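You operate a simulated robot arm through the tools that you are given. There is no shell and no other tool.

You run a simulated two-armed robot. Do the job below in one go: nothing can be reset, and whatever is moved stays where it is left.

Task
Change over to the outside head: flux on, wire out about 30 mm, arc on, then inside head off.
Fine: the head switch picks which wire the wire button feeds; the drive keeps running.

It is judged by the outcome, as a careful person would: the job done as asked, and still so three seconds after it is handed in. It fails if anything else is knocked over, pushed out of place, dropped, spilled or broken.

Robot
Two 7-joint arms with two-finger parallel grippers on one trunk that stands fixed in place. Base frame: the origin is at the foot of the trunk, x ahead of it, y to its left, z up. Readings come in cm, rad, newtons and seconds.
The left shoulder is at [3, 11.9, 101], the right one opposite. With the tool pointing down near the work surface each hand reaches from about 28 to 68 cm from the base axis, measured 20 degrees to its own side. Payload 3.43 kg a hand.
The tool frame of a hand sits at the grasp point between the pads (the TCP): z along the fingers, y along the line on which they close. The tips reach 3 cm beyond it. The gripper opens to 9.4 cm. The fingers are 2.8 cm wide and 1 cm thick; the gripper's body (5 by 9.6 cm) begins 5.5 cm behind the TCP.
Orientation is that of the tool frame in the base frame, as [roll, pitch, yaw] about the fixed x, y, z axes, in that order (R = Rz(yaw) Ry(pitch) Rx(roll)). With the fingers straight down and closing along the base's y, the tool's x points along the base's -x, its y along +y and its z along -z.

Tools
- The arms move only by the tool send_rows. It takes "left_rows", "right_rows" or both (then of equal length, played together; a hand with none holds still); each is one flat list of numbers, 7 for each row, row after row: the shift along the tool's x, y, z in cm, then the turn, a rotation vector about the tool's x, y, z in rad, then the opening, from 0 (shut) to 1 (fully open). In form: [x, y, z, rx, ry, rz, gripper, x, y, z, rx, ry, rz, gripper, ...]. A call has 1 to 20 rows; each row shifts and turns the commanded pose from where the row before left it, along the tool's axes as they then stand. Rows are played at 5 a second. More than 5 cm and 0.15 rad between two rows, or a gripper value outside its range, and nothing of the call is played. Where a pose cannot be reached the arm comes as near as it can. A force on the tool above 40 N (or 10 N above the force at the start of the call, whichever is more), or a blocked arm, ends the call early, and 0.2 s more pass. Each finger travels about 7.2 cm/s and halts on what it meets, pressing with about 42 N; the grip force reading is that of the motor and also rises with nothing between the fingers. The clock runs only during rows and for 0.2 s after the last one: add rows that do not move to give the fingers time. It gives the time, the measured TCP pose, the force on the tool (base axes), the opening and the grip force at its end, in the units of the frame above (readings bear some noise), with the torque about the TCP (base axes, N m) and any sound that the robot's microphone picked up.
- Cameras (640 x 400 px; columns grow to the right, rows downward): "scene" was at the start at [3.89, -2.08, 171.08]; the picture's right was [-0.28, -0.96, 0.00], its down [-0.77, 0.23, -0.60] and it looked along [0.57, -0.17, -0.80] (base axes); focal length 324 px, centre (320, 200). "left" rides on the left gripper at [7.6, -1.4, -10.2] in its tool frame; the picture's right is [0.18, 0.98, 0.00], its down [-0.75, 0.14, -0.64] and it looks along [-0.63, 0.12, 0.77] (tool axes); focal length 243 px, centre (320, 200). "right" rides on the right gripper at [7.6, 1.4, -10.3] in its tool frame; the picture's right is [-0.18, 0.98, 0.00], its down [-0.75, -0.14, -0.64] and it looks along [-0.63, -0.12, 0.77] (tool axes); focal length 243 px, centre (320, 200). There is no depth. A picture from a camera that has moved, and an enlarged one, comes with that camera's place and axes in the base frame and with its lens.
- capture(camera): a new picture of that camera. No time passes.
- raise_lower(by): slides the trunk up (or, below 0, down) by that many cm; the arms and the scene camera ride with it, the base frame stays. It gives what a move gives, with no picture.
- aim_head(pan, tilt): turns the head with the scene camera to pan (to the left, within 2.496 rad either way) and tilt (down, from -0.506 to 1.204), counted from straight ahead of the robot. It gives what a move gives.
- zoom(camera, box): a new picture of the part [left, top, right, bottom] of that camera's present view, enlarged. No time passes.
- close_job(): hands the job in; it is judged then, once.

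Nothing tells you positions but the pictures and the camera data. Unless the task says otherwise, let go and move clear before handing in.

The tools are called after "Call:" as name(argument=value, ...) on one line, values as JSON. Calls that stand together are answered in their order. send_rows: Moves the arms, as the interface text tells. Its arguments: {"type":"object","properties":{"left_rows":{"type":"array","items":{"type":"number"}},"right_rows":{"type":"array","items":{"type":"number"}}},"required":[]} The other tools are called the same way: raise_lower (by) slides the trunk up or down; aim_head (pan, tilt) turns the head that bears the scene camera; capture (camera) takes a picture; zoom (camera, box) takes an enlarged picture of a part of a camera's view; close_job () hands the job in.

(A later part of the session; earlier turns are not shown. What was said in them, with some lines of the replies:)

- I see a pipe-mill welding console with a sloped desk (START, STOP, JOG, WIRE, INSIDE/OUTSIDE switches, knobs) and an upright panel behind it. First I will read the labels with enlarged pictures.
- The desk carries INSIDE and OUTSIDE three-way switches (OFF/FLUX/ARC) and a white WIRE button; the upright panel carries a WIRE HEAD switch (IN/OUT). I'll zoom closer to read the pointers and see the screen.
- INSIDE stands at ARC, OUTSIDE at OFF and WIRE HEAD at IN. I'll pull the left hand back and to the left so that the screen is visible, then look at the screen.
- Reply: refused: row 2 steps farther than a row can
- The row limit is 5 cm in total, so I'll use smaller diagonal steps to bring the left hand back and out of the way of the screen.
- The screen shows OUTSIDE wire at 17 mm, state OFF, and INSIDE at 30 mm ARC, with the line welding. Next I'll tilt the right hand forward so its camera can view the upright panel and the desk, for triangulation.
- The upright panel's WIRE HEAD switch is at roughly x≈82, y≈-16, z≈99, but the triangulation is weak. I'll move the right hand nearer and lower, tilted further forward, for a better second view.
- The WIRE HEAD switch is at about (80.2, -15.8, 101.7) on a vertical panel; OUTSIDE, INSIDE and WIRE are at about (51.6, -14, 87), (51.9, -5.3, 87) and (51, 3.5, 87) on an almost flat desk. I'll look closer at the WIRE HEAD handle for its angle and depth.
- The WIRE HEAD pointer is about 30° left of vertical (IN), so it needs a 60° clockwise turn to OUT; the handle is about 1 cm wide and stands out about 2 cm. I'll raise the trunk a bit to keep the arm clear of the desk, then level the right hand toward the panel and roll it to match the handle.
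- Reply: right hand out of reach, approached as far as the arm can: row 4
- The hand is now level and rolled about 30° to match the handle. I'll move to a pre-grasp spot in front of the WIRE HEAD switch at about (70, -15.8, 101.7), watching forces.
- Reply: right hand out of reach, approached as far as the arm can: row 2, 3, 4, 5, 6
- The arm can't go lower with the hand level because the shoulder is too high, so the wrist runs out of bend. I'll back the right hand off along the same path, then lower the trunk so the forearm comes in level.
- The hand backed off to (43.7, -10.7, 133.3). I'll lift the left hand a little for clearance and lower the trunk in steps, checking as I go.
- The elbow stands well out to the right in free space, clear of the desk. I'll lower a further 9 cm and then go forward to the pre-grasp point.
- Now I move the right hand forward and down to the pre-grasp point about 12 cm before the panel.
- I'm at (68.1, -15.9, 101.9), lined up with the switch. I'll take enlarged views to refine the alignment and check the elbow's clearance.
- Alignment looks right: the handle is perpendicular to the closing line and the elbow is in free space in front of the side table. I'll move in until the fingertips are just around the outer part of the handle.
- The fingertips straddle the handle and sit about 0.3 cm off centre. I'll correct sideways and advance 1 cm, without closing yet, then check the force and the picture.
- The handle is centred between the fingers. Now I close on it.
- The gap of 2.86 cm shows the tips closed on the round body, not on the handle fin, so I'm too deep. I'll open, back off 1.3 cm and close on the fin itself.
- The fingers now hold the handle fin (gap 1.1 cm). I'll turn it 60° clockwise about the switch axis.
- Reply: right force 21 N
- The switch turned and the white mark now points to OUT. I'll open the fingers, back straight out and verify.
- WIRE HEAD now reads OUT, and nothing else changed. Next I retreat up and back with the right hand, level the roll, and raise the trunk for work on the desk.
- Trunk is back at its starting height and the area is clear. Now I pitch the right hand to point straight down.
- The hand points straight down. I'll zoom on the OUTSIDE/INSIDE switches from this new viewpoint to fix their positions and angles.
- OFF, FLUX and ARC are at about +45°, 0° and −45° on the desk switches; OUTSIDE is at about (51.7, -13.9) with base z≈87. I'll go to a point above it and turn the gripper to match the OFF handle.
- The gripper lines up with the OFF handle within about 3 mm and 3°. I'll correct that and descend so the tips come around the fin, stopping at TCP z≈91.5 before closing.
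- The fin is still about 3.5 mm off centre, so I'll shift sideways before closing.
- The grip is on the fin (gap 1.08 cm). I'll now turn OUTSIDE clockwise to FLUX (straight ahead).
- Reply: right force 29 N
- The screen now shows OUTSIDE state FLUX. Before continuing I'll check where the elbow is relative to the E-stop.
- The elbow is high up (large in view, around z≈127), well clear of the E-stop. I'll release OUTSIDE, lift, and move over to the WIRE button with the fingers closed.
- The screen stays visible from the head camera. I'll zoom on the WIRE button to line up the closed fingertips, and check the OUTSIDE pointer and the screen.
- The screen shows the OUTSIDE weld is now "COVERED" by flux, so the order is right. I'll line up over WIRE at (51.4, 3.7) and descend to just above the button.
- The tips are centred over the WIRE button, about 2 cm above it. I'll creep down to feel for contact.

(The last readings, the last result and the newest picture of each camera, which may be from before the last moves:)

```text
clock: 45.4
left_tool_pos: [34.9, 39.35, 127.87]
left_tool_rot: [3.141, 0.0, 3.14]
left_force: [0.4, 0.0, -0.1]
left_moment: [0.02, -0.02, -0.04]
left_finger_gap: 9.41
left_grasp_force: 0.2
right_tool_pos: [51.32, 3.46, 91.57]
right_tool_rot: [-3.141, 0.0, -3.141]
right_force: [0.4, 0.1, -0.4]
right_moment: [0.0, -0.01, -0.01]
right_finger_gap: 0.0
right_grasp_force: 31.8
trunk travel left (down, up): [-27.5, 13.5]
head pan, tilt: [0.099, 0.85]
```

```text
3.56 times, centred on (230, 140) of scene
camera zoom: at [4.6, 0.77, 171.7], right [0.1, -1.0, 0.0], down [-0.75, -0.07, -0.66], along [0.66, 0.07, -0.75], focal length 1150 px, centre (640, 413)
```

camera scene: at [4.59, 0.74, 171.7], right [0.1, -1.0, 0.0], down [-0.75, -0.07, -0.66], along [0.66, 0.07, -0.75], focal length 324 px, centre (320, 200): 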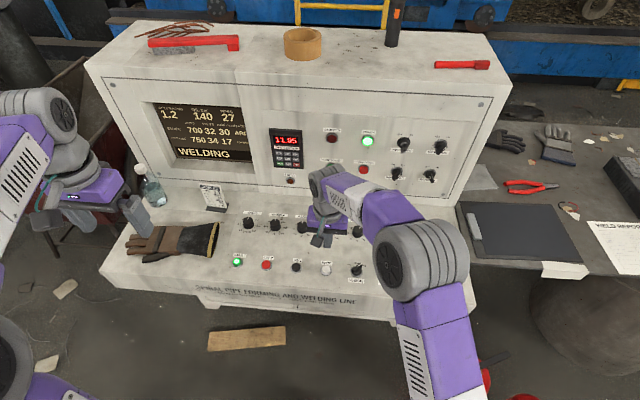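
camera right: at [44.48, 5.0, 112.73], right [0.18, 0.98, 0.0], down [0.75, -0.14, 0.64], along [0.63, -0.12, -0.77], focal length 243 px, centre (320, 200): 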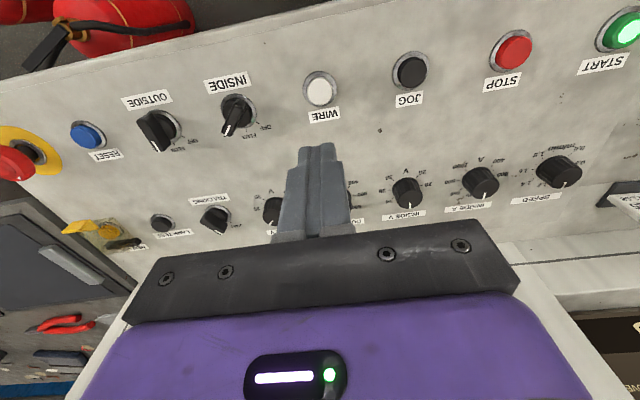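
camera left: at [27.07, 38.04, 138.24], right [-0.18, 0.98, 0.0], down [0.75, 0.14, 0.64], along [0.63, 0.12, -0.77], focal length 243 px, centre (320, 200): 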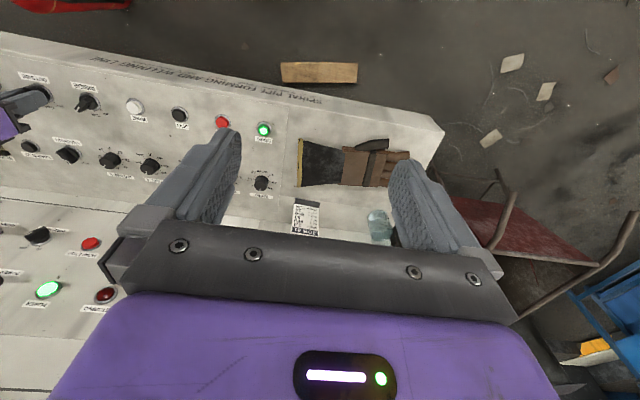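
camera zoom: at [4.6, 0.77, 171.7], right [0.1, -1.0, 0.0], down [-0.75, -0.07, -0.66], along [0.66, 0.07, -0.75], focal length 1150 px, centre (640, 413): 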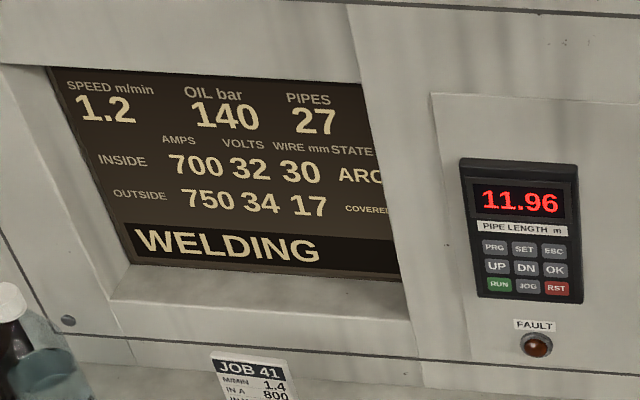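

No contact yet and the wire reading is still 17. I'll step down in small increments.

Call:
send_rows(right_rows=[0, 0.2, 0.4, 0, 0, 0, 0])

Call:
zoom(camera="scene", box=[140, 90, 320, 190])

Call:
zoom(camera="right", box=[220, 60, 420, 200])

```text
clock: 45.8
left_tool_pos: [34.94, 39.26, 127.93]
left_tool_rot: [-3.141, -0.001, -3.141]
left_force: [-0.4, 0.0, 0.4]
left_moment: [0.02, 0.01, 0.03]
left_finger_gap: 9.38
left_grasp_force: 0.0
right_tool_pos: [51.26, 3.5, 91.19]
right_tool_rot: [-3.14, -0.001, -3.141]
right_force: [-0.3, -0.2, 0.9]
right_moment: [0.01, 0.01, 0.0]
right_finger_gap: 0.02
right_grasp_force: 33.0
trunk travel left (down, up): [-27.5, 13.5]
head pan, tilt: [0.099, 0.85]
```

```text
3.56 times, centred on (230, 140) of scene
camera zoom: at [4.58, 0.76, 171.7], right [0.1, -1.0, 0.0], down [-0.75, -0.07, -0.66], along [0.66, 0.07, -0.75], focal length 1150 px, centre (640, 413)
```

zoom: 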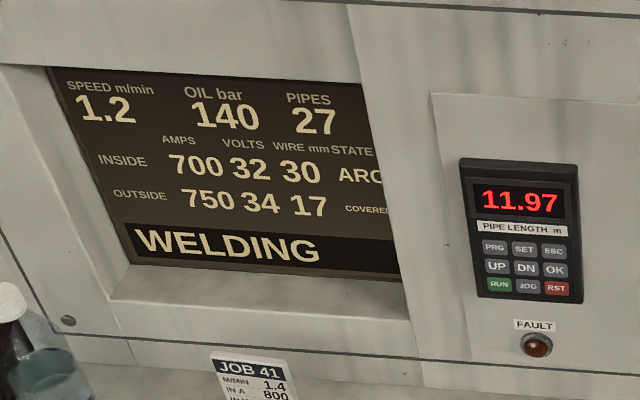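

```text
2.86 times, centred on (320, 130) of right
camera zoom: at [43.76, 5.0, 101.31], right [0.18, 0.98, 0.0], down [0.75, -0.14, 0.64], along [0.63, -0.12, -0.77], focal length 693 px, centre (320, 400)
```

zoom: 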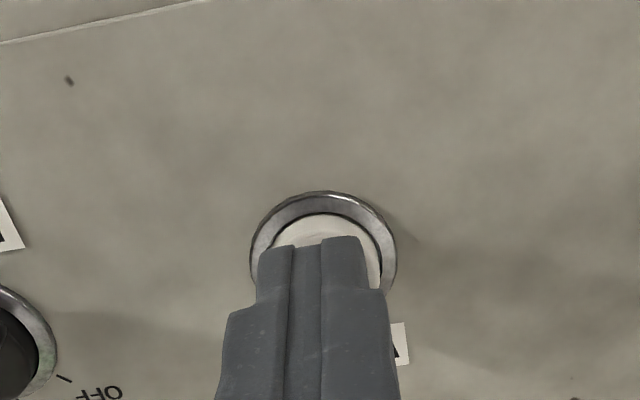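

Call:
send_rows(right_rows=[0, 0.1, 0.35, 0, 0, 0, 0])

Call:
zoom(camera="scene", box=[140, 90, 320, 190])

```text
clock: 46.2
left_tool_pos: [34.82, 39.15, 127.94]
left_tool_rot: [-3.141, 0.001, -3.142]
left_force: [-0.2, -0.4, -0.2]
left_moment: [0.02, -0.01, 0.0]
left_finger_gap: 9.4
left_grasp_force: 0.2
right_tool_pos: [51.36, 3.52, 90.97]
right_tool_rot: [-3.137, 0.0, 3.14]
right_force: [-0.9, -2.0, 4.2]
right_moment: [-0.1, 0.03, 0.0]
right_finger_gap: 0.0
right_grasp_force: 33.0
trunk travel left (down, up): [-27.5, 13.5]
head pan, tilt: [0.099, 0.85]
heard: click
```

```text
3.56 times, centred on (230, 140) of scene
camera zoom: at [4.52, 0.72, 171.71], right [0.1, -1.0, 0.0], down [-0.75, -0.07, -0.66], along [0.66, 0.07, -0.75], focal length 1150 px, centre (640, 413)
```

zoom: 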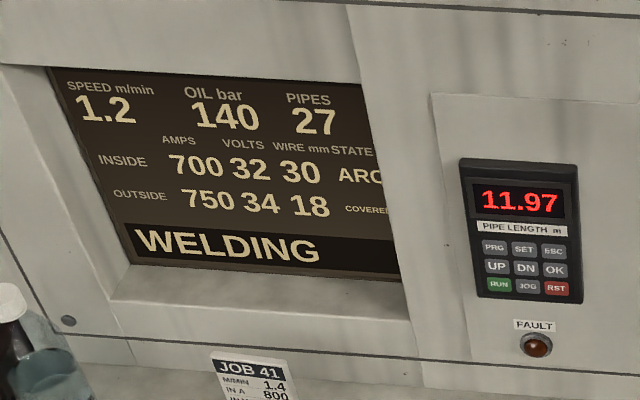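

A click: the button is pressed and OUTSIDE wire went to 18 mm. I'll hold briefly to learn the feed rate.

Call:
send_rows(right_rows=[0, 0, 0.05, 0, 0, 0, 0, 0, 0, 0, 0, 0, 0, 0])

Call:
zoom(camera="scene", box=[140, 90, 320, 190])

```text
clock: 46.8
left_tool_pos: [34.85, 39.36, 128.06]
left_tool_rot: [-3.141, 0.002, -3.141]
left_force: [0.6, 1.0, 0.3]
left_moment: [-0.04, 0.04, -0.02]
left_finger_gap: 9.4
left_grasp_force: 0.1
right_tool_pos: [51.38, 3.64, 90.86]
right_tool_rot: [-3.139, 0.0, -3.14]
right_force: [-1.5, -3.6, 8.8]
right_moment: [-0.09, 0.03, -0.01]
right_finger_gap: 0.0
right_grasp_force: 33.2
trunk travel left (down, up): [-27.5, 13.5]
head pan, tilt: [0.099, 0.85]
```

```text
3.56 times, centred on (230, 140) of scene
camera zoom: at [4.48, 0.7, 171.71], right [0.1, -1.0, 0.0], down [-0.75, -0.07, -0.66], along [0.66, 0.07, -0.75], focal length 1150 px, centre (640, 413)
```

zoom: 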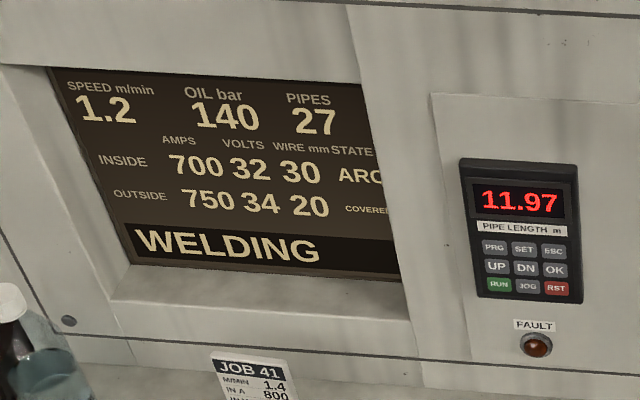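

The feed runs at about 4 mm/s and shows 20 mm. I'll hold for about 2 s more and re-read.

Call:
send_rows(right_rows=[0, 0, 0, 0, 0, 0, 0, 0, 0, 0, 0, 0, 0, 0, 0, 0, 0, 0, 0, 0, 0, 0, 0, 0, 0, 0, 0, 0, 0, 0, 0, 0, 0, 0, 0, 0, 0, 0, 0, 0, 0, 0, 0, 0, 0, 0, 0, 0, 0])

Call:
zoom(camera="scene", box=[140, 90, 320, 190])

```text
clock: 48.4
left_tool_pos: [34.86, 39.23, 128.0]
left_tool_rot: [3.141, 0.0, 3.141]
left_force: [-1.1, 0.9, -0.2]
left_moment: [-0.02, 0.0, -0.01]
left_finger_gap: 9.38
left_grasp_force: 0.1
right_tool_pos: [51.46, 3.69, 90.85]
right_tool_rot: [-3.139, 0.0, -3.141]
right_force: [0.1, -1.9, 9.3]
right_moment: [-0.07, 0.01, -0.02]
right_finger_gap: 0.0
right_grasp_force: 32.6
trunk travel left (down, up): [-27.5, 13.5]
head pan, tilt: [0.099, 0.85]
```

```text
3.56 times, centred on (230, 140) of scene
camera zoom: at [4.5, 0.72, 171.71], right [0.1, -1.0, 0.0], down [-0.75, -0.07, -0.66], along [0.66, 0.07, -0.75], focal length 1150 px, centre (640, 413)
```

zoom: 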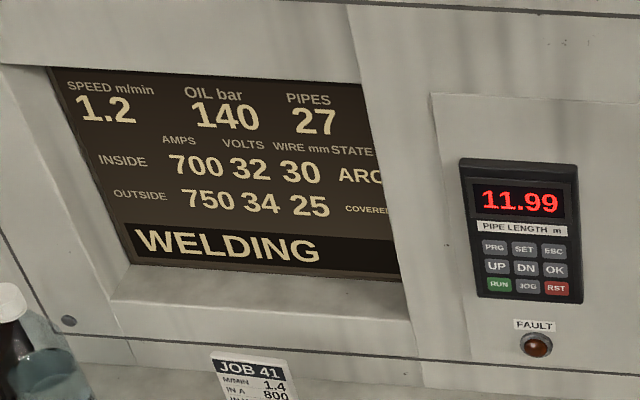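

It reads 25 mm, about 3.4 mm/s. I'll hold 1.2 s more and then lift off in the same call.

Call:
send_rows(right_rows=[0, 0, 0, 0, 0, 0, 0, 0, 0, 0, 0, 0, 0, 0, 0, 0, 0, 0, 0, 0, 0, 0, 0, 0, 0, 0, 0, 0, 0, 0, 0, 0, 0, 0, 0, 0, 0, 0, 0, 0, 0, 0, 0, 0, -1.5, 0, 0, 0, 0, 0, 0, 0, 0, 0, 0, 0])

Call:
zoom(camera="scene", box=[140, 90, 320, 190])

```text
clock: 50.2
left_tool_pos: [34.84, 39.31, 127.91]
left_tool_rot: [3.141, 0.0, 3.141]
left_force: [0.2, 0.2, 1.1]
left_moment: [-0.03, 0.03, 0.02]
left_finger_gap: 9.4
left_grasp_force: 0.0
right_tool_pos: [51.48, 3.65, 92.35]
right_tool_rot: [-3.138, -0.003, -3.14]
right_force: [-0.2, 0.5, -0.8]
right_moment: [0.02, 0.0, -0.03]
right_finger_gap: 0.02
right_grasp_force: 32.9
trunk travel left (down, up): [-27.5, 13.5]
head pan, tilt: [0.099, 0.85]
```

```text
3.56 times, centred on (230, 140) of scene
camera zoom: at [4.63, 0.77, 171.7], right [0.1, -1.0, 0.0], down [-0.75, -0.07, -0.66], along [0.66, 0.07, -0.75], focal length 1150 px, centre (640, 413)
```

zoom: 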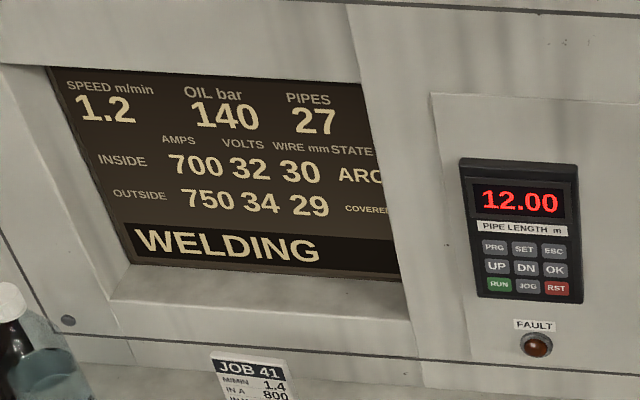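

The reading is 29 mm. A single brief tap should bring it to about 30.

Call:
send_rows(right_rows=[0, 0, 1.5, 0, 0, 0, 0, 0, 0, -1.5, 0, 0, 0, 0, 0, 0, -2, 0, 0, 0, 0])

Call:
zoom(camera="scene", box=[140, 90, 320, 190])

```text
clock: 51.0
left_tool_pos: [34.81, 39.33, 128.04]
left_tool_rot: [3.14, 0.001, 3.14]
left_force: [-0.9, 0.7, -0.6]
left_moment: [0.03, 0.03, -0.04]
left_finger_gap: 9.41
left_grasp_force: 0.0
right_tool_pos: [51.3, 3.53, 94.25]
right_tool_rot: [-3.139, -0.001, -3.14]
right_force: [0.4, 0.7, -0.2]
right_moment: [0.0, -0.02, 0.02]
right_finger_gap: 0.01
right_grasp_force: 33.3
trunk travel left (down, up): [-27.5, 13.5]
head pan, tilt: [0.099, 0.85]
heard: click
```

```text
3.56 times, centred on (230, 140) of scene
camera zoom: at [4.54, 0.77, 171.7], right [0.1, -1.0, 0.0], down [-0.75, -0.07, -0.66], along [0.66, 0.07, -0.75], focal length 1150 px, centre (640, 413)
```

zoom: 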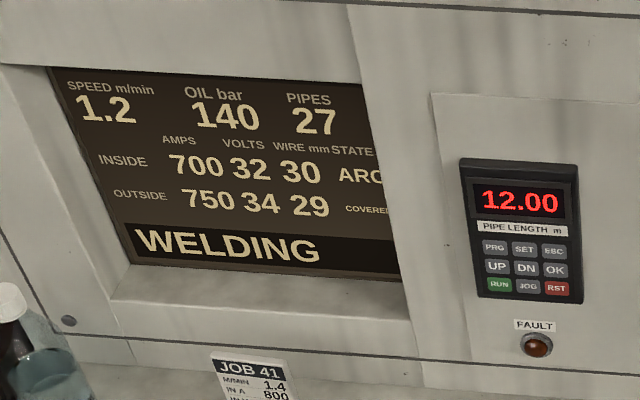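

29 mm is about 30, so I leave the wire there. Next I lift, go back over OUTSIDE with the fingers open 4 cm, and check alignment for the FLUX position.

Call:
send_rows(right_rows=[0, 0, -4, 0, 0, 0, 0, 0, 0, -4, 0, 0, 0, 0.2, -0.2, -4.4, 0, 0, 0, 0, 0.42, -0.2, -4.4, 0, 0, 0, 0, 0.42, -0.2, -4.4, 0, 0, 0, 0, 0.42, -0.1, -4.3, 0, 0, 0, 0, 0.42, 0, 0, 0, 0, 0, 0, 0.42])

Call:
zoom(camera="right", box=[220, 40, 420, 180])

Call:
capture(camera="scene")

Call:
zoom(camera="scene", box=[140, 90, 320, 190])

```text
clock: 52.6
left_tool_pos: [34.95, 39.29, 127.95]
left_tool_rot: [3.141, 0.0, -3.14]
left_force: [-0.5, -0.9, 0.2]
left_moment: [-0.02, -0.02, 0.01]
left_finger_gap: 9.4
left_grasp_force: 0.1
right_tool_pos: [52.25, -13.61, 102.36]
right_tool_rot: [-3.139, -0.002, -3.14]
right_force: [-0.3, 0.5, -0.1]
right_moment: [0.0, 0.01, -0.01]
right_finger_gap: 3.96
right_grasp_force: 0.0
trunk travel left (down, up): [-27.5, 13.5]
head pan, tilt: [0.099, 0.85]
```

```text
2.86 times, centred on (320, 110) of right
camera zoom: at [44.53, -12.08, 112.45], right [0.18, 0.98, 0.0], down [0.75, -0.14, 0.64], along [0.63, -0.12, -0.77], focal length 693 px, centre (320, 457)
```

zoom: 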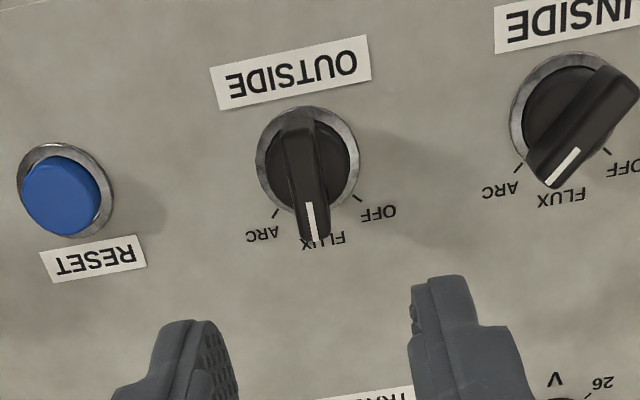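

```text
taken
camera scene: at [4.62, 0.87, 171.7], right [0.1, -1.0, 0.0], down [-0.75, -0.07, -0.66], along [0.66, 0.07, -0.75], focal length 324 px, centre (320, 200)
```

scene: 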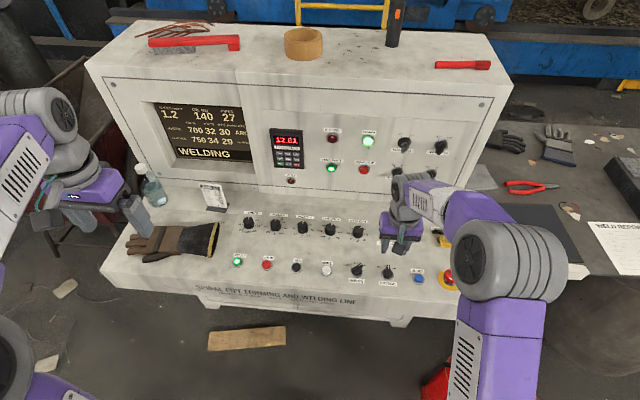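

```text
3.56 times, centred on (230, 140) of scene
camera zoom: at [4.62, 0.87, 171.7], right [0.1, -1.0, 0.0], down [-0.75, -0.07, -0.66], along [0.66, 0.07, -0.75], focal length 1150 px, centre (640, 413)
```

zoom: 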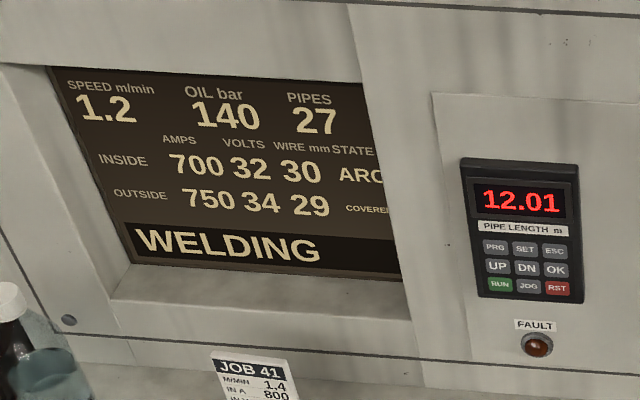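

OUTSIDE sits at FLUX; I need a shift of about 4.5 mm toward −y. I'll correct and descend around the fin.

Call:
send_rows(right_rows=[0.08, -0.23, 3.8, 0, 0, 0, 0.42, 0.07, -0.23, 3.8, 0, 0, 0, 0.42, 0, 0, 2.3, 0, 0, 0, 0.42, 0, 0, 1.05, 0, 0, 0, 0.42, 0, 0, 0, 0, 0, 0, 0.42])

Call:
zoom(camera="right", box=[200, 40, 440, 240])

```text
clock: 53.8
left_tool_pos: [34.9, 39.32, 127.94]
left_tool_rot: [3.141, 0.0, 3.141]
left_force: [0.3, -0.5, -1.2]
left_moment: [0.01, -0.02, -0.03]
left_finger_gap: 9.39
left_grasp_force: 0.1
right_tool_pos: [52.01, -14.53, 91.25]
right_tool_rot: [-3.139, 0.0, -3.141]
right_force: [-0.1, -0.3, -0.9]
right_moment: [-0.03, 0.0, -0.02]
right_finger_gap: 3.95
right_grasp_force: 0.1
trunk travel left (down, up): [-27.5, 13.5]
head pan, tilt: [0.099, 0.85]
```

```text
2.00 times, centred on (320, 140) of right
camera zoom: at [44.37, -12.98, 101.37], right [0.18, 0.98, 0.0], down [0.75, -0.14, 0.64], along [0.63, -0.12, -0.77], focal length 485 px, centre (320, 320)
```

zoom: 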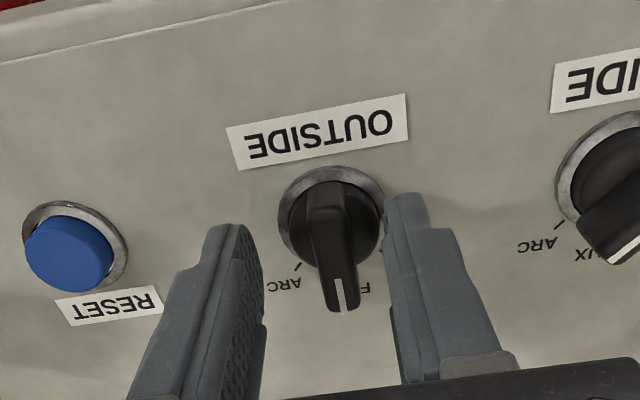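

Now it's about 3.5 mm past centre; I'll shift back and close on the fin.

Call:
send_rows(right_rows=[0, 0.2, 0, 0, 0, 0, 0.42, 0, 0.2, 0, 0, 0, 0, 0.42, 0, 0, 0, 0, 0, 0, 0.42, 0, 0, 0, 0, 0, 0, 0.42])

Call:
zoom(camera="right", box=[200, 40, 440, 240])

```text
clock: 54.8
left_tool_pos: [34.78, 39.3, 127.99]
left_tool_rot: [-3.14, 0.0, -3.141]
left_force: [-0.1, -0.6, -0.8]
left_moment: [0.0, -0.02, 0.0]
left_finger_gap: 9.38
left_grasp_force: 0.1
right_tool_pos: [52.01, -13.92, 91.33]
right_tool_rot: [-3.139, 0.001, -3.141]
right_force: [0.9, 0.4, 0.1]
right_moment: [0.0, 0.01, 0.0]
right_finger_gap: 3.98
right_grasp_force: 0.1
trunk travel left (down, up): [-27.5, 13.5]
head pan, tilt: [0.099, 0.85]
```

```text
2.00 times, centred on (320, 140) of right
camera zoom: at [44.34, -12.43, 101.43], right [0.18, 0.98, 0.0], down [0.75, -0.14, 0.64], along [0.63, -0.12, -0.77], focal length 485 px, centre (320, 320)
```

zoom: 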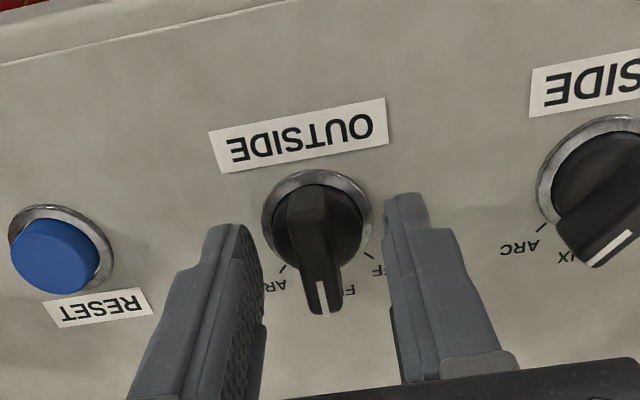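

Call:
send_rows(right_rows=[0, -0.12, 0, 0, 0, 0, 0.42, 0, 0, 0, 0, 0, 0, 0.25, 0, 0, 0, 0, 0, 0, 0.1, 0, 0, 0, 0, 0, 0, 0, 0, 0, 0, 0, 0, 0, 0])

Call:
zoom(camera="scene", box=[140, 90, 320, 190])

```text
clock: 56.0
left_tool_pos: [34.96, 39.36, 127.88]
left_tool_rot: [-3.142, 0.001, -3.141]
left_force: [-0.7, 0.0, -0.6]
left_moment: [-0.01, 0.0, 0.05]
left_finger_gap: 9.4
left_grasp_force: 0.0
right_tool_pos: [51.96, -13.92, 91.21]
right_tool_rot: [-3.137, 0.0, 3.141]
right_force: [0.6, 0.2, 1.3]
right_moment: [0.06, 0.19, 0.04]
right_finger_gap: 2.87
right_grasp_force: 45.5
trunk travel left (down, up): [-27.5, 13.5]
head pan, tilt: [0.099, 0.85]
```

```text
3.56 times, centred on (230, 140) of scene
camera zoom: at [4.58, 0.78, 171.7], right [0.1, -1.0, 0.0], down [-0.75, -0.07, -0.66], along [0.66, 0.07, -0.75], focal length 1150 px, centre (640, 413)
```

zoom: 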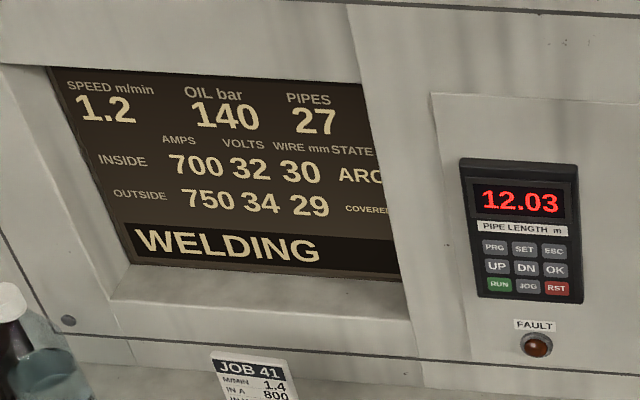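

This time the tips were slightly too low and held the round body (2.87 cm). I'll open, rise 0.5 cm and close on the fin.

Call:
send_rows(right_rows=[0, 0, 0, 0, 0, 0, 0.42, 0, 0, 0, 0, 0, 0, 0.42, 0, 0, -0.5, 0, 0, 0, 0.42, 0, 0, 0, 0, 0, 0, 0.25, 0, 0, 0, 0, 0, 0, 0.1, 0, 0, 0, 0, 0, 0, 0, 0, 0, 0, 0, 0, 0, 0])

Call:
zoom(camera="right", box=[200, 40, 440, 240])

```text
clock: 57.6
left_tool_pos: [34.88, 39.36, 127.85]
left_tool_rot: [3.142, 0.0, 3.141]
left_force: [-0.8, 0.2, 0.0]
left_moment: [0.01, 0.0, 0.04]
left_finger_gap: 9.41
left_grasp_force: 0.1
right_tool_pos: [52.09, -13.96, 91.77]
right_tool_rot: [-3.139, -0.004, 3.141]
right_force: [-0.1, 0.5, 0.0]
right_moment: [0.12, 0.31, 0.01]
right_finger_gap: 1.09
right_grasp_force: 44.2
trunk travel left (down, up): [-27.5, 13.5]
head pan, tilt: [0.099, 0.85]
```

```text
2.00 times, centred on (320, 140) of right
camera zoom: at [44.48, -12.54, 101.9], right [0.18, 0.98, 0.0], down [0.75, -0.14, 0.64], along [0.63, -0.12, -0.77], focal length 485 px, centre (320, 320)
```

zoom: 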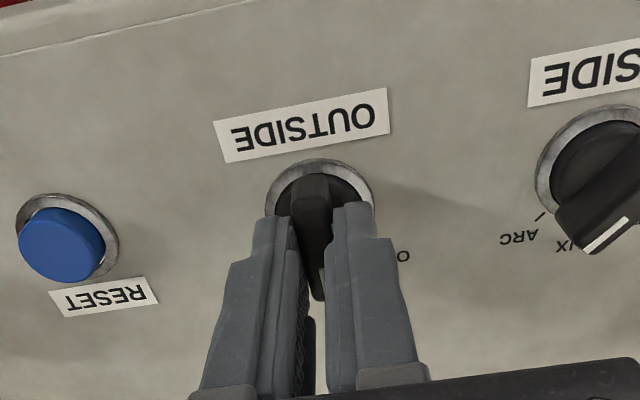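

Holding the fin with nearly no side force. I'll now turn OUTSIDE 45° clockwise to ARC.

Call:
send_rows(right_rows=[0, 0, 0, 0, 0, 0.131, 0, 0, 0, 0, 0, 0, 0.131, 0, 0, 0, 0, 0, 0, 0.131, 0, 0, 0, 0, 0, 0, 0.131, 0, 0, 0, 0, 0, 0, 0.131, 0, 0, 0, 0, 0, 0, 0.131, 0, 0, 0, 0, 0, 0, 0, 0])

Call:
zoom(camera="right", box=[200, 40, 440, 240])

Call:
zoom(camera="scene", box=[140, 90, 320, 190])

Call:
capture(camera="scene")

```text
clock: 59.2
left_tool_pos: [34.92, 39.37, 127.93]
left_tool_rot: [-3.141, 0.002, 3.14]
left_force: [0.7, 0.3, 0.2]
left_moment: [0.02, 0.0, 0.01]
left_finger_gap: 9.4
left_grasp_force: 0.1
right_tool_pos: [52.02, -14.1, 91.78]
right_tool_rot: [-3.141, 0.002, 2.353]
right_force: [3.7, -3.7, -5.7]
right_moment: [0.57, 0.4, 0.08]
right_finger_gap: 1.09
right_grasp_force: 44.0
trunk travel left (down, up): [-27.5, 13.5]
head pan, tilt: [0.099, 0.85]
```

```text
2.00 times, centred on (320, 140) of right
camera zoom: at [47.71, -7.6, 101.89], right [0.83, 0.56, 0.0], down [0.43, -0.63, 0.64], along [0.36, -0.53, -0.77], focal length 485 px, centre (320, 320)
```

zoom: 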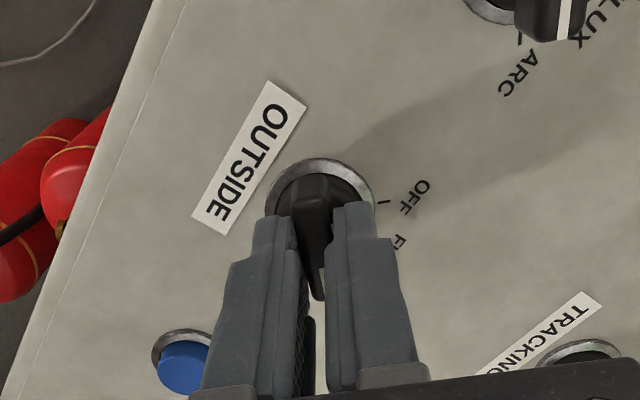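

```text
3.56 times, centred on (230, 140) of scene
camera zoom: at [4.7, 0.68, 171.7], right [0.1, -1.0, 0.0], down [-0.75, -0.07, -0.66], along [0.66, 0.07, -0.75], focal length 1150 px, centre (640, 413)
```

zoom: 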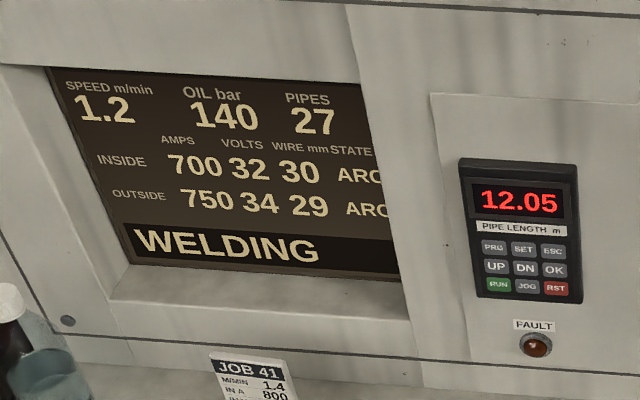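

```text
taken
camera scene: at [4.7, 0.68, 171.7], right [0.1, -1.0, 0.0], down [-0.75, -0.07, -0.66], along [0.66, 0.07, -0.75], focal length 324 px, centre (320, 200)
```

scene: 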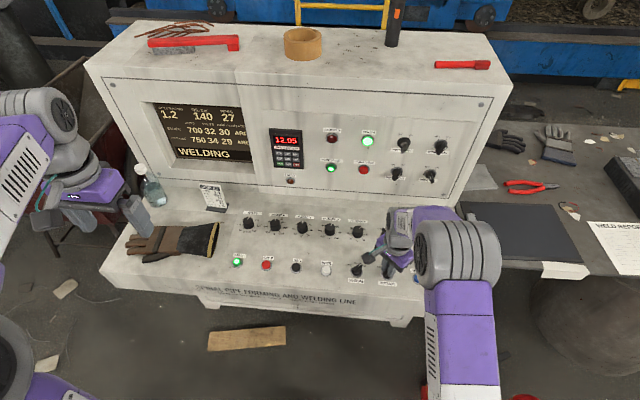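

The screen shows OUTSIDE in ARC. Now I release, lift, and move over INSIDE with the same 45° hand angle (its handle is at ARC).

Call:
send_rows(right_rows=[0, 0, 0, 0, 0, 0, 0.3, 0, 0, 0, 0, 0, 0, 0.42, 0, 0, 0, 0, 0, 0, 0.42, 0, 0, -4, 0, 0, 0, 0.42, 0, 0, -4, 0, 0, 0, 0.42, 0, 0, -2.5, 0, 0, 0, 0.42, 3.12, 3.1, 0, 0, 0, 0, 0.42, 3.12, 3.1, 0, 0, 0, 0, 0.42, 0, 0, 0, 0, 0, 0, 0.42, 0, 0, 0, 0, 0, 0, 0.42])

Call:
capture(camera="right")

Call:
zoom(camera="right", box=[220, 40, 420, 180])

Call:
zoom(camera="scene", box=[140, 90, 320, 190])

```text
clock: 61.4
left_tool_pos: [34.83, 39.34, 127.98]
left_tool_rot: [3.141, 0.001, -3.141]
left_force: [0.2, -0.5, 0.0]
left_moment: [-0.01, 0.01, 0.04]
left_finger_gap: 9.38
left_grasp_force: 0.1
right_tool_pos: [52.18, -4.69, 102.4]
right_tool_rot: [-3.138, 0.002, 2.356]
right_force: [-0.3, 0.1, -0.4]
right_moment: [0.03, -0.01, 0.0]
right_finger_gap: 3.93
right_grasp_force: 0.0
trunk travel left (down, up): [-27.5, 13.5]
head pan, tilt: [0.099, 0.85]
```

```text
taken
camera right: at [47.74, 1.84, 112.47], right [0.83, 0.56, 0.0], down [0.43, -0.63, 0.64], along [0.36, -0.53, -0.77], focal length 243 px, centre (320, 200)
```

right: 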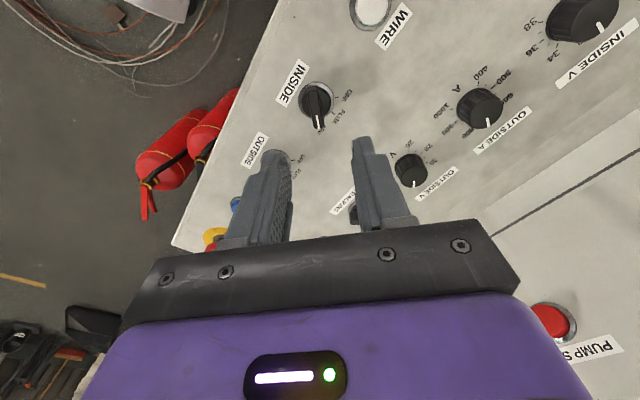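

```text
2.86 times, centred on (320, 110) of right
camera zoom: at [47.74, 1.84, 112.47], right [0.83, 0.56, 0.0], down [0.43, -0.63, 0.64], along [0.36, -0.53, -0.77], focal length 693 px, centre (320, 457)
```

zoom: 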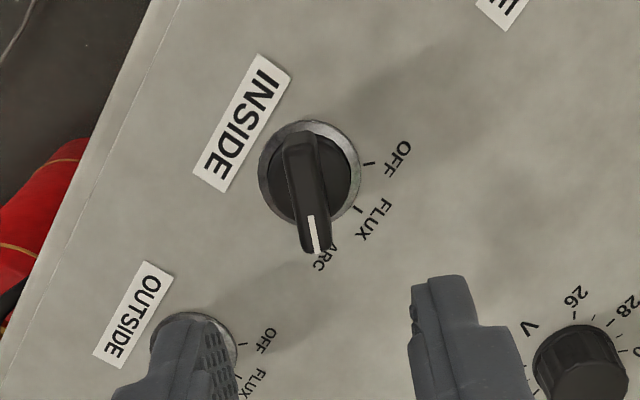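

```text
3.56 times, centred on (230, 140) of scene
camera zoom: at [4.6, 0.82, 171.7], right [0.1, -1.0, 0.0], down [-0.75, -0.07, -0.66], along [0.66, 0.07, -0.75], focal length 1150 px, centre (640, 413)
```

zoom: 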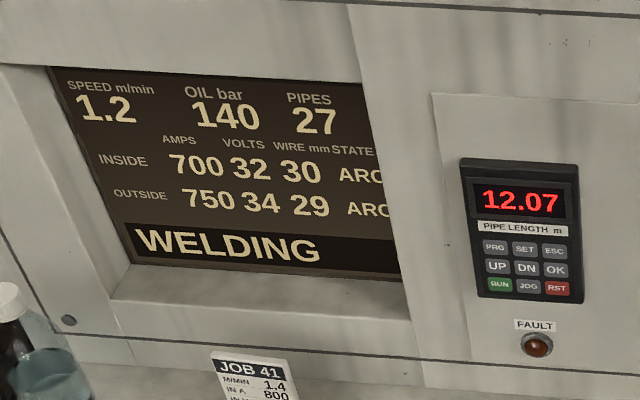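

INSIDE's handle is about 4 mm off the finger mid-plane. I'll correct while descending to just above, then check again.

Call:
send_rows(right_rows=[-0.08, -0.22, 3.8, 0, 0, 0, 0.42, -0.08, -0.22, 3.8, 0, 0, 0, 0.42, 0, 0, 1.5, 0, 0, 0, 0.42, 0, 0, 0, 0, 0, 0, 0.42, 0, 0, 0, 0, 0, 0, 0.42])

Call:
zoom(camera="right", box=[200, 40, 440, 240])

```text
clock: 62.6
left_tool_pos: [34.86, 39.22, 128.03]
left_tool_rot: [-3.141, 0.001, 3.141]
left_force: [0.3, 0.1, -0.2]
left_moment: [0.02, 0.0, -0.06]
left_finger_gap: 9.39
left_grasp_force: 0.1
right_tool_pos: [51.93, -5.2, 93.28]
right_tool_rot: [-3.139, 0.002, 2.356]
right_force: [0.2, -0.3, -0.7]
right_moment: [-0.02, -0.01, 0.02]
right_finger_gap: 3.95
right_grasp_force: 0.0
trunk travel left (down, up): [-27.5, 13.5]
head pan, tilt: [0.099, 0.85]
```

```text
2.00 times, centred on (320, 140) of right
camera zoom: at [47.62, 1.26, 103.38], right [0.83, 0.56, 0.0], down [0.43, -0.63, 0.64], along [0.36, -0.53, -0.77], focal length 485 px, centre (320, 320)
```

zoom: 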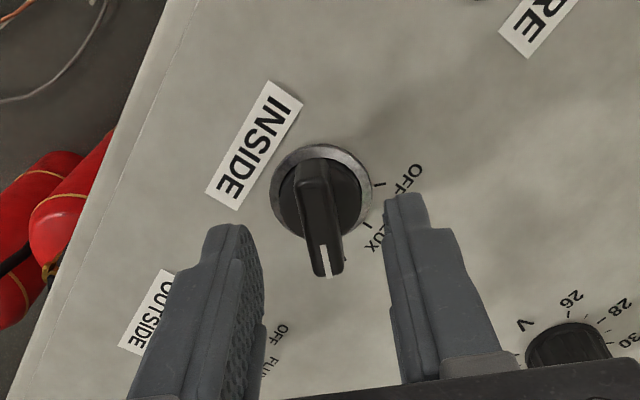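

Centred now. I'll descend the last 1.5 cm and close on the fin.

Call:
send_rows(right_rows=[0, 0, 0.8, 0, 0, 0, 0.42, 0, 0, 0.65, 0, 0, 0, 0.42, 0, 0, 0, 0, 0, 0, 0.42, 0, 0, 0, 0, 0, 0, 0.25, 0, 0, 0, 0, 0, 0, 0.1, 0, 0, 0, 0, 0, 0, 0, 0, 0, 0, 0, 0, 0, 0])

Call:
zoom(camera="right", box=[200, 40, 440, 240])

```text
clock: 64.2
left_tool_pos: [34.9, 39.33, 127.82]
left_tool_rot: [-3.141, -0.001, -3.141]
left_force: [0.2, 0.0, 0.4]
left_moment: [-0.01, -0.02, -0.03]
left_finger_gap: 9.39
left_grasp_force: 0.1
right_tool_pos: [52.14, -5.29, 91.74]
right_tool_rot: [-3.141, 0.002, 2.356]
right_force: [7.8, 7.6, -1.4]
right_moment: [0.05, -0.5, 0.03]
right_finger_gap: 1.07
right_grasp_force: 44.4
trunk travel left (down, up): [-27.5, 13.5]
head pan, tilt: [0.099, 0.85]
```

```text
2.00 times, centred on (320, 140) of right
camera zoom: at [47.69, 1.15, 101.84], right [0.83, 0.56, 0.0], down [0.43, -0.63, 0.64], along [0.36, -0.53, -0.77], focal length 485 px, centre (320, 320)
```

zoom: 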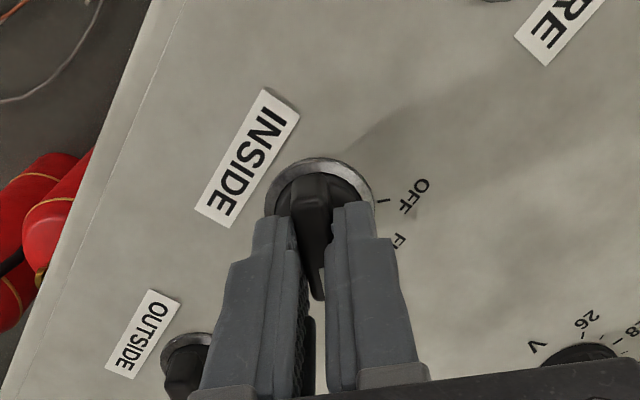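

Holding INSIDE's fin (gap 1.07 cm). I'll turn it 90° counter-clockwise, through FLUX to OFF.

Call:
send_rows(right_rows=[0.05, 0.06, 0, 0, 0, -0.131, 0, 0.05, 0.06, 0, 0, 0, -0.131, 0, 0, 0, 0, 0, 0, -0.131, 0, 0, 0, 0, 0, 0, -0.131, 0, 0, 0, 0, 0, 0, -0.131, 0, 0, 0, 0, 0, 0, -0.131, 0, 0, 0, 0, 0, 0, 0, 0])

Call:
zoom(camera="scene", box=[140, 90, 320, 190])

Call:
zoom(camera="right", box=[200, 40, 440, 240])

```text
clock: 65.8
left_tool_pos: [35.11, 39.42, 127.83]
left_tool_rot: [-3.141, -0.002, -3.142]
left_force: [0.0, 0.1, 0.5]
left_moment: [-0.01, -0.01, -0.01]
left_finger_gap: 9.42
left_grasp_force: 0.0
right_tool_pos: [52.12, -5.22, 91.82]
right_tool_rot: [-3.14, 0.003, -3.137]
right_force: [21.3, 13.0, -6.3]
right_moment: [0.33, -0.24, -0.02]
right_finger_gap: 1.12
right_grasp_force: 44.6
trunk travel left (down, up): [-27.5, 13.5]
head pan, tilt: [0.099, 0.85]
```

```text
3.56 times, centred on (230, 140) of scene
camera zoom: at [4.98, 0.97, 171.68], right [0.1, -1.0, 0.0], down [-0.75, -0.08, -0.66], along [0.65, 0.06, -0.75], focal length 1150 px, centre (640, 413)
```

zoom: 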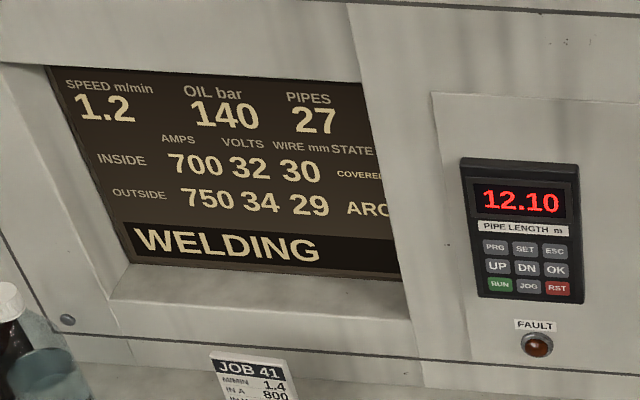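

```text
2.00 times, centred on (320, 140) of right
camera zoom: at [44.45, -3.77, 101.83], right [0.18, 0.98, 0.0], down [0.75, -0.14, 0.64], along [0.63, -0.12, -0.76], focal length 485 px, centre (320, 320)
```

zoom: 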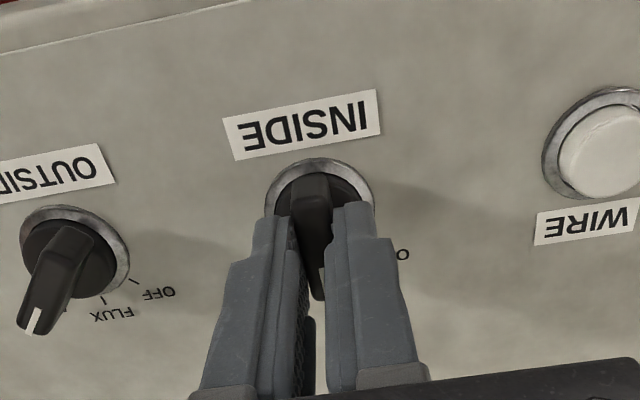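

INSIDE is now at FLUX on the screen. I'll ease off the side load a little and continue to OFF.

Call:
send_rows(right_rows=[-0.1, 0.06, 0, 0, 0, -0.131, 0, -0.08, 0.05, 0, 0, 0, -0.131, 0, 0, 0, 0, 0, 0, -0.131, 0, 0, 0, 0, 0, 0, -0.131, 0, 0, 0, 0, 0, 0, -0.131, 0, 0, 0, 0, 0, 0, -0.131, 0, 0, 0, 0, 0, 0, 0, 0])

Call:
zoom(camera="scene", box=[140, 90, 320, 190])

Call:
zoom(camera="right", box=[200, 40, 440, 240])

```text
clock: 67.4
left_tool_pos: [34.96, 39.31, 127.9]
left_tool_rot: [-3.139, -0.002, 3.139]
left_force: [0.6, 0.2, -0.4]
left_moment: [-0.01, 0.02, 0.02]
left_finger_gap: 9.4
left_grasp_force: 0.0
right_tool_pos: [52.11, -5.13, 91.7]
right_tool_rot: [-3.14, 0.002, -2.353]
right_force: [13.0, 14.7, 1.3]
right_moment: [1.15, -0.96, -0.2]
right_finger_gap: 1.09
right_grasp_force: 45.1
trunk travel left (down, up): [-27.5, 13.5]
head pan, tilt: [0.099, 0.85]
```

```text
3.56 times, centred on (230, 140) of scene
camera zoom: at [4.76, 0.97, 171.69], right [0.1, -1.0, 0.0], down [-0.75, -0.08, -0.66], along [0.66, 0.06, -0.75], focal length 1150 px, centre (640, 413)
```

zoom: 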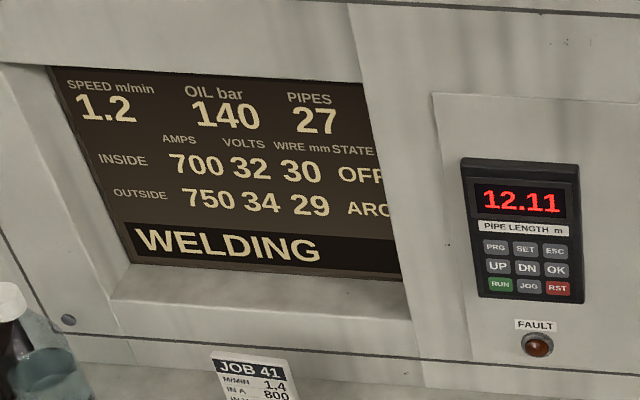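

```text
2.00 times, centred on (320, 140) of right
camera zoom: at [45.67, -9.52, 101.85], right [-0.57, 0.82, 0.0], down [0.63, 0.44, 0.64], along [0.53, 0.36, -0.77], focal length 485 px, centre (320, 320)
```

zoom: 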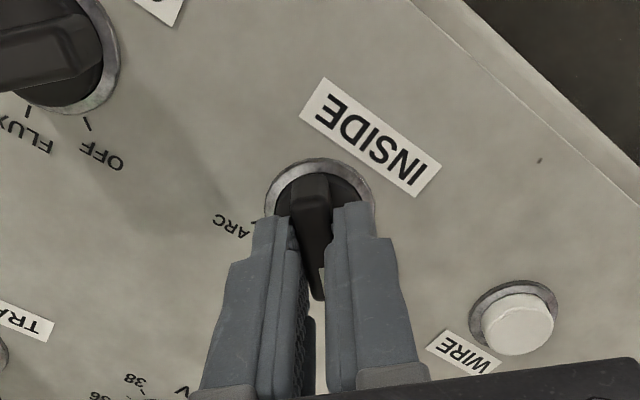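

The screen shows INSIDE OFF and OUTSIDE ARC, still WELDING. I'll release, lift clear and verify.

Call:
send_rows(right_rows=[0, 0, 0, 0, 0, 0, 0.3, 0, 0, 0, 0, 0, 0, 0.42, 0, 0, 0, 0, 0, 0, 0.42, 0, 0, -4, 0, 0, 0, 0.42, 0, 0, -4, 0, 0, 0, 0.42, 0, 0, -4, 0, 0, 0, 0.42, 0, 0, -4, 0, 0, 0, 0.42, 2, 2, -3, 0, 0, 0, 0.42, 2, 2, -3, 0, 0, 0, 0.42, 0, 0, 0, 0, 0, 0, 0.42])

Call:
capture(camera="scene")

Call:
zoom(camera="scene", box=[140, 90, 320, 190])

Call:
capture(camera="right")

```text
clock: 69.6
left_tool_pos: [34.93, 39.26, 127.94]
left_tool_rot: [-3.141, 0.001, 3.141]
left_force: [0.2, 0.2, -0.1]
left_moment: [0.01, -0.01, 0.0]
left_finger_gap: 9.41
left_grasp_force: 0.2
right_tool_pos: [46.16, -5.37, 113.95]
right_tool_rot: [3.142, -0.003, -2.354]
right_force: [1.2, 0.6, 0.5]
right_moment: [0.02, 0.02, -0.01]
right_finger_gap: 3.95
right_grasp_force: 0.0
trunk travel left (down, up): [-27.5, 13.5]
head pan, tilt: [0.099, 0.85]
```

```text
taken
camera scene: at [4.69, 0.78, 171.69], right [0.1, -1.0, 0.0], down [-0.75, -0.07, -0.66], along [0.66, 0.07, -0.75], focal length 324 px, centre (320, 200)
```

scene: 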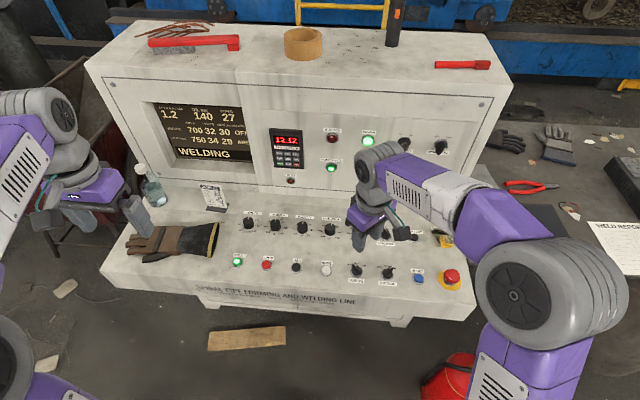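

```text
3.56 times, centred on (230, 140) of scene
camera zoom: at [4.69, 0.78, 171.69], right [0.1, -1.0, 0.0], down [-0.75, -0.07, -0.66], along [0.66, 0.07, -0.75], focal length 1150 px, centre (640, 413)
```

zoom: 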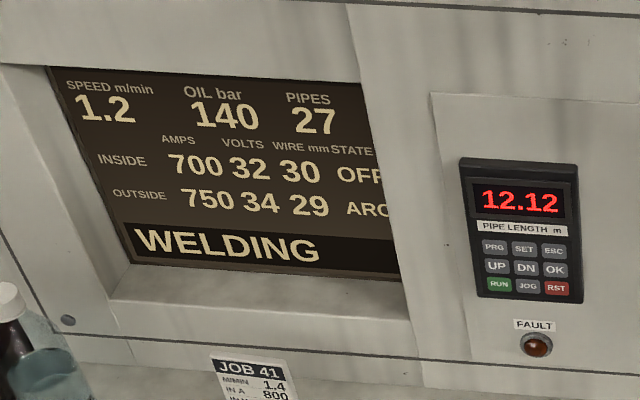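

```text
taken
camera right: at [39.75, -9.71, 124.12], right [-0.57, 0.82, 0.0], down [0.63, 0.44, 0.64], along [0.53, 0.36, -0.77], focal length 243 px, centre (320, 200)
```

right: 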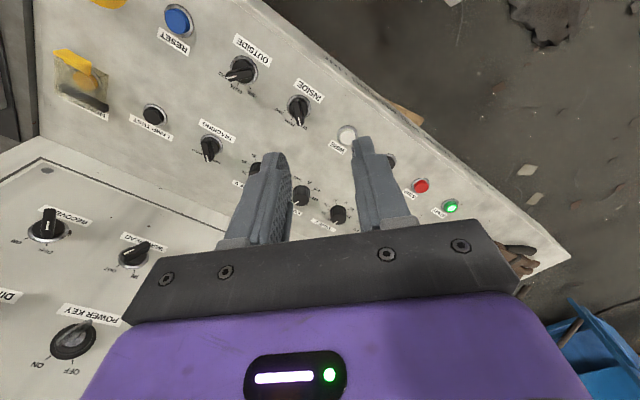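

Everything reads as wanted: INSIDE OFF, OUTSIDE ARC with wire at 29 mm, still WELDING, and the hand is clear. A short wait and a last close look before handing in.

Call:
send_rows(right_rows=[2, 0, -2, 0, 0, 0, 0.42, 2, 0, -2, 0, 0, 0, 0.42, 0, 0, 0, 0, 0, 0, 0.42, 0, 0, 0, 0, 0, 0, 0.42, 0, 0, 0, 0, 0, 0, 0.42, 0, 0, 0, 0, 0, 0, 0.42, 0, 0, 0, 0, 0, 0, 0.42, 0, 0, 0, 0, 0, 0, 0.42, 0, 0, 0, 0, 0, 0, 0.42, 0, 0, 0, 0, 0, 0, 0.42])

Call:
zoom(camera="scene", box=[140, 90, 320, 190])

Call:
zoom(camera="scene", box=[200, 200, 480, 320])

Call:
zoom(camera="right", box=[20, 20, 360, 280])

```text
clock: 71.8
left_tool_pos: [34.87, 39.3, 127.99]
left_tool_rot: [3.14, -0.001, -3.14]
left_force: [0.2, 0.9, -0.8]
left_moment: [0.01, 0.03, 0.04]
left_finger_gap: 9.39
left_grasp_force: 0.0
right_tool_pos: [43.68, -8.22, 117.67]
right_tool_rot: [-3.139, -0.003, -2.356]
right_force: [0.7, 0.1, 0.3]
right_moment: [-0.02, 0.0, -0.04]
right_finger_gap: 3.97
right_grasp_force: 0.0
trunk travel left (down, up): [-27.5, 13.5]
head pan, tilt: [0.099, 0.85]
```

```text
3.56 times, centred on (230, 140) of scene
camera zoom: at [4.59, 0.77, 171.7], right [0.1, -1.0, 0.0], down [-0.75, -0.07, -0.66], along [0.66, 0.07, -0.75], focal length 1150 px, centre (640, 413)
```

zoom: 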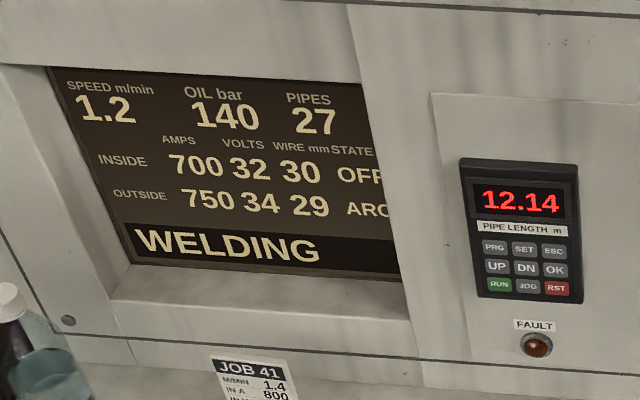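

```text
2.29 times, centred on (340, 260) of scene
camera zoom: at [4.59, 0.77, 171.7], right [0.1, -1.0, 0.0], down [-0.75, -0.07, -0.66], along [0.66, 0.07, -0.75], focal length 740 px, centre (274, 63)
```

zoom: 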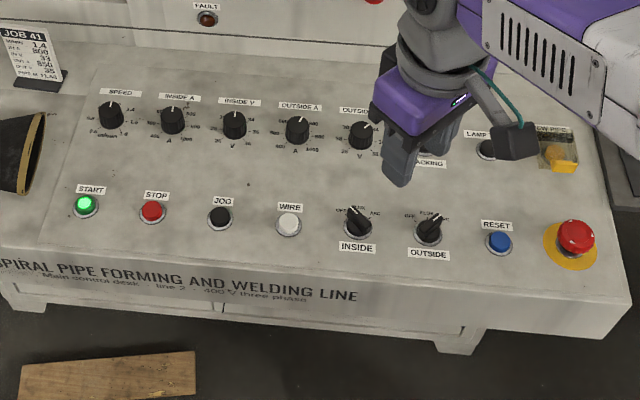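

```text
1.54 times, centred on (190, 150) of right
camera zoom: at [37.22, -12.56, 127.85], right [-0.57, 0.82, 0.0], down [0.63, 0.44, 0.64], along [0.53, 0.36, -0.77], focal length 373 px, centre (520, 277)
```

zoom: 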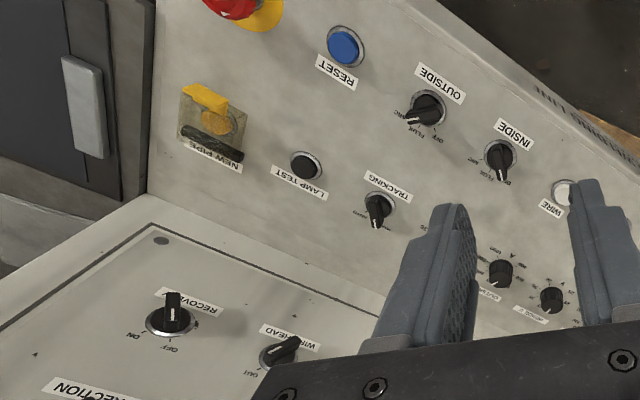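

OUTSIDE points to ARC, INSIDE to OFF and WIRE HEAD to OUT. The START lamp is still lit, the screen shows WELDING with the outside wire at 29 mm, and both hands are clear, so I'm handing the job in.

Call:
close_job()

```text
The job is handed in.
```

The line is changed over to the outside head. At my last check, about two seconds before I handed it in, the screen still read WELDING and the drive had not stopped.

| Step | Result |
|---|---|
| Head switch | WIRE HEAD turned from IN to OUT, so the wire button fed the outside wire |
| Flux on | OUTSIDE turned to FLUX; the screen then showed COVERED before I fed wire |
| Wire out | Outside wire fed from 17 mm to 29 mm |
| Arc on | OUTSIDE turned to ARC |
| Inside off | INSIDE turned from ARC through FLUX to OFF |

I left the wire at 29 mm as close enough to 30. WIRE HEAD is still at OUT. In the last pictures nothing else on the desk looked moved, and both hands were clear.
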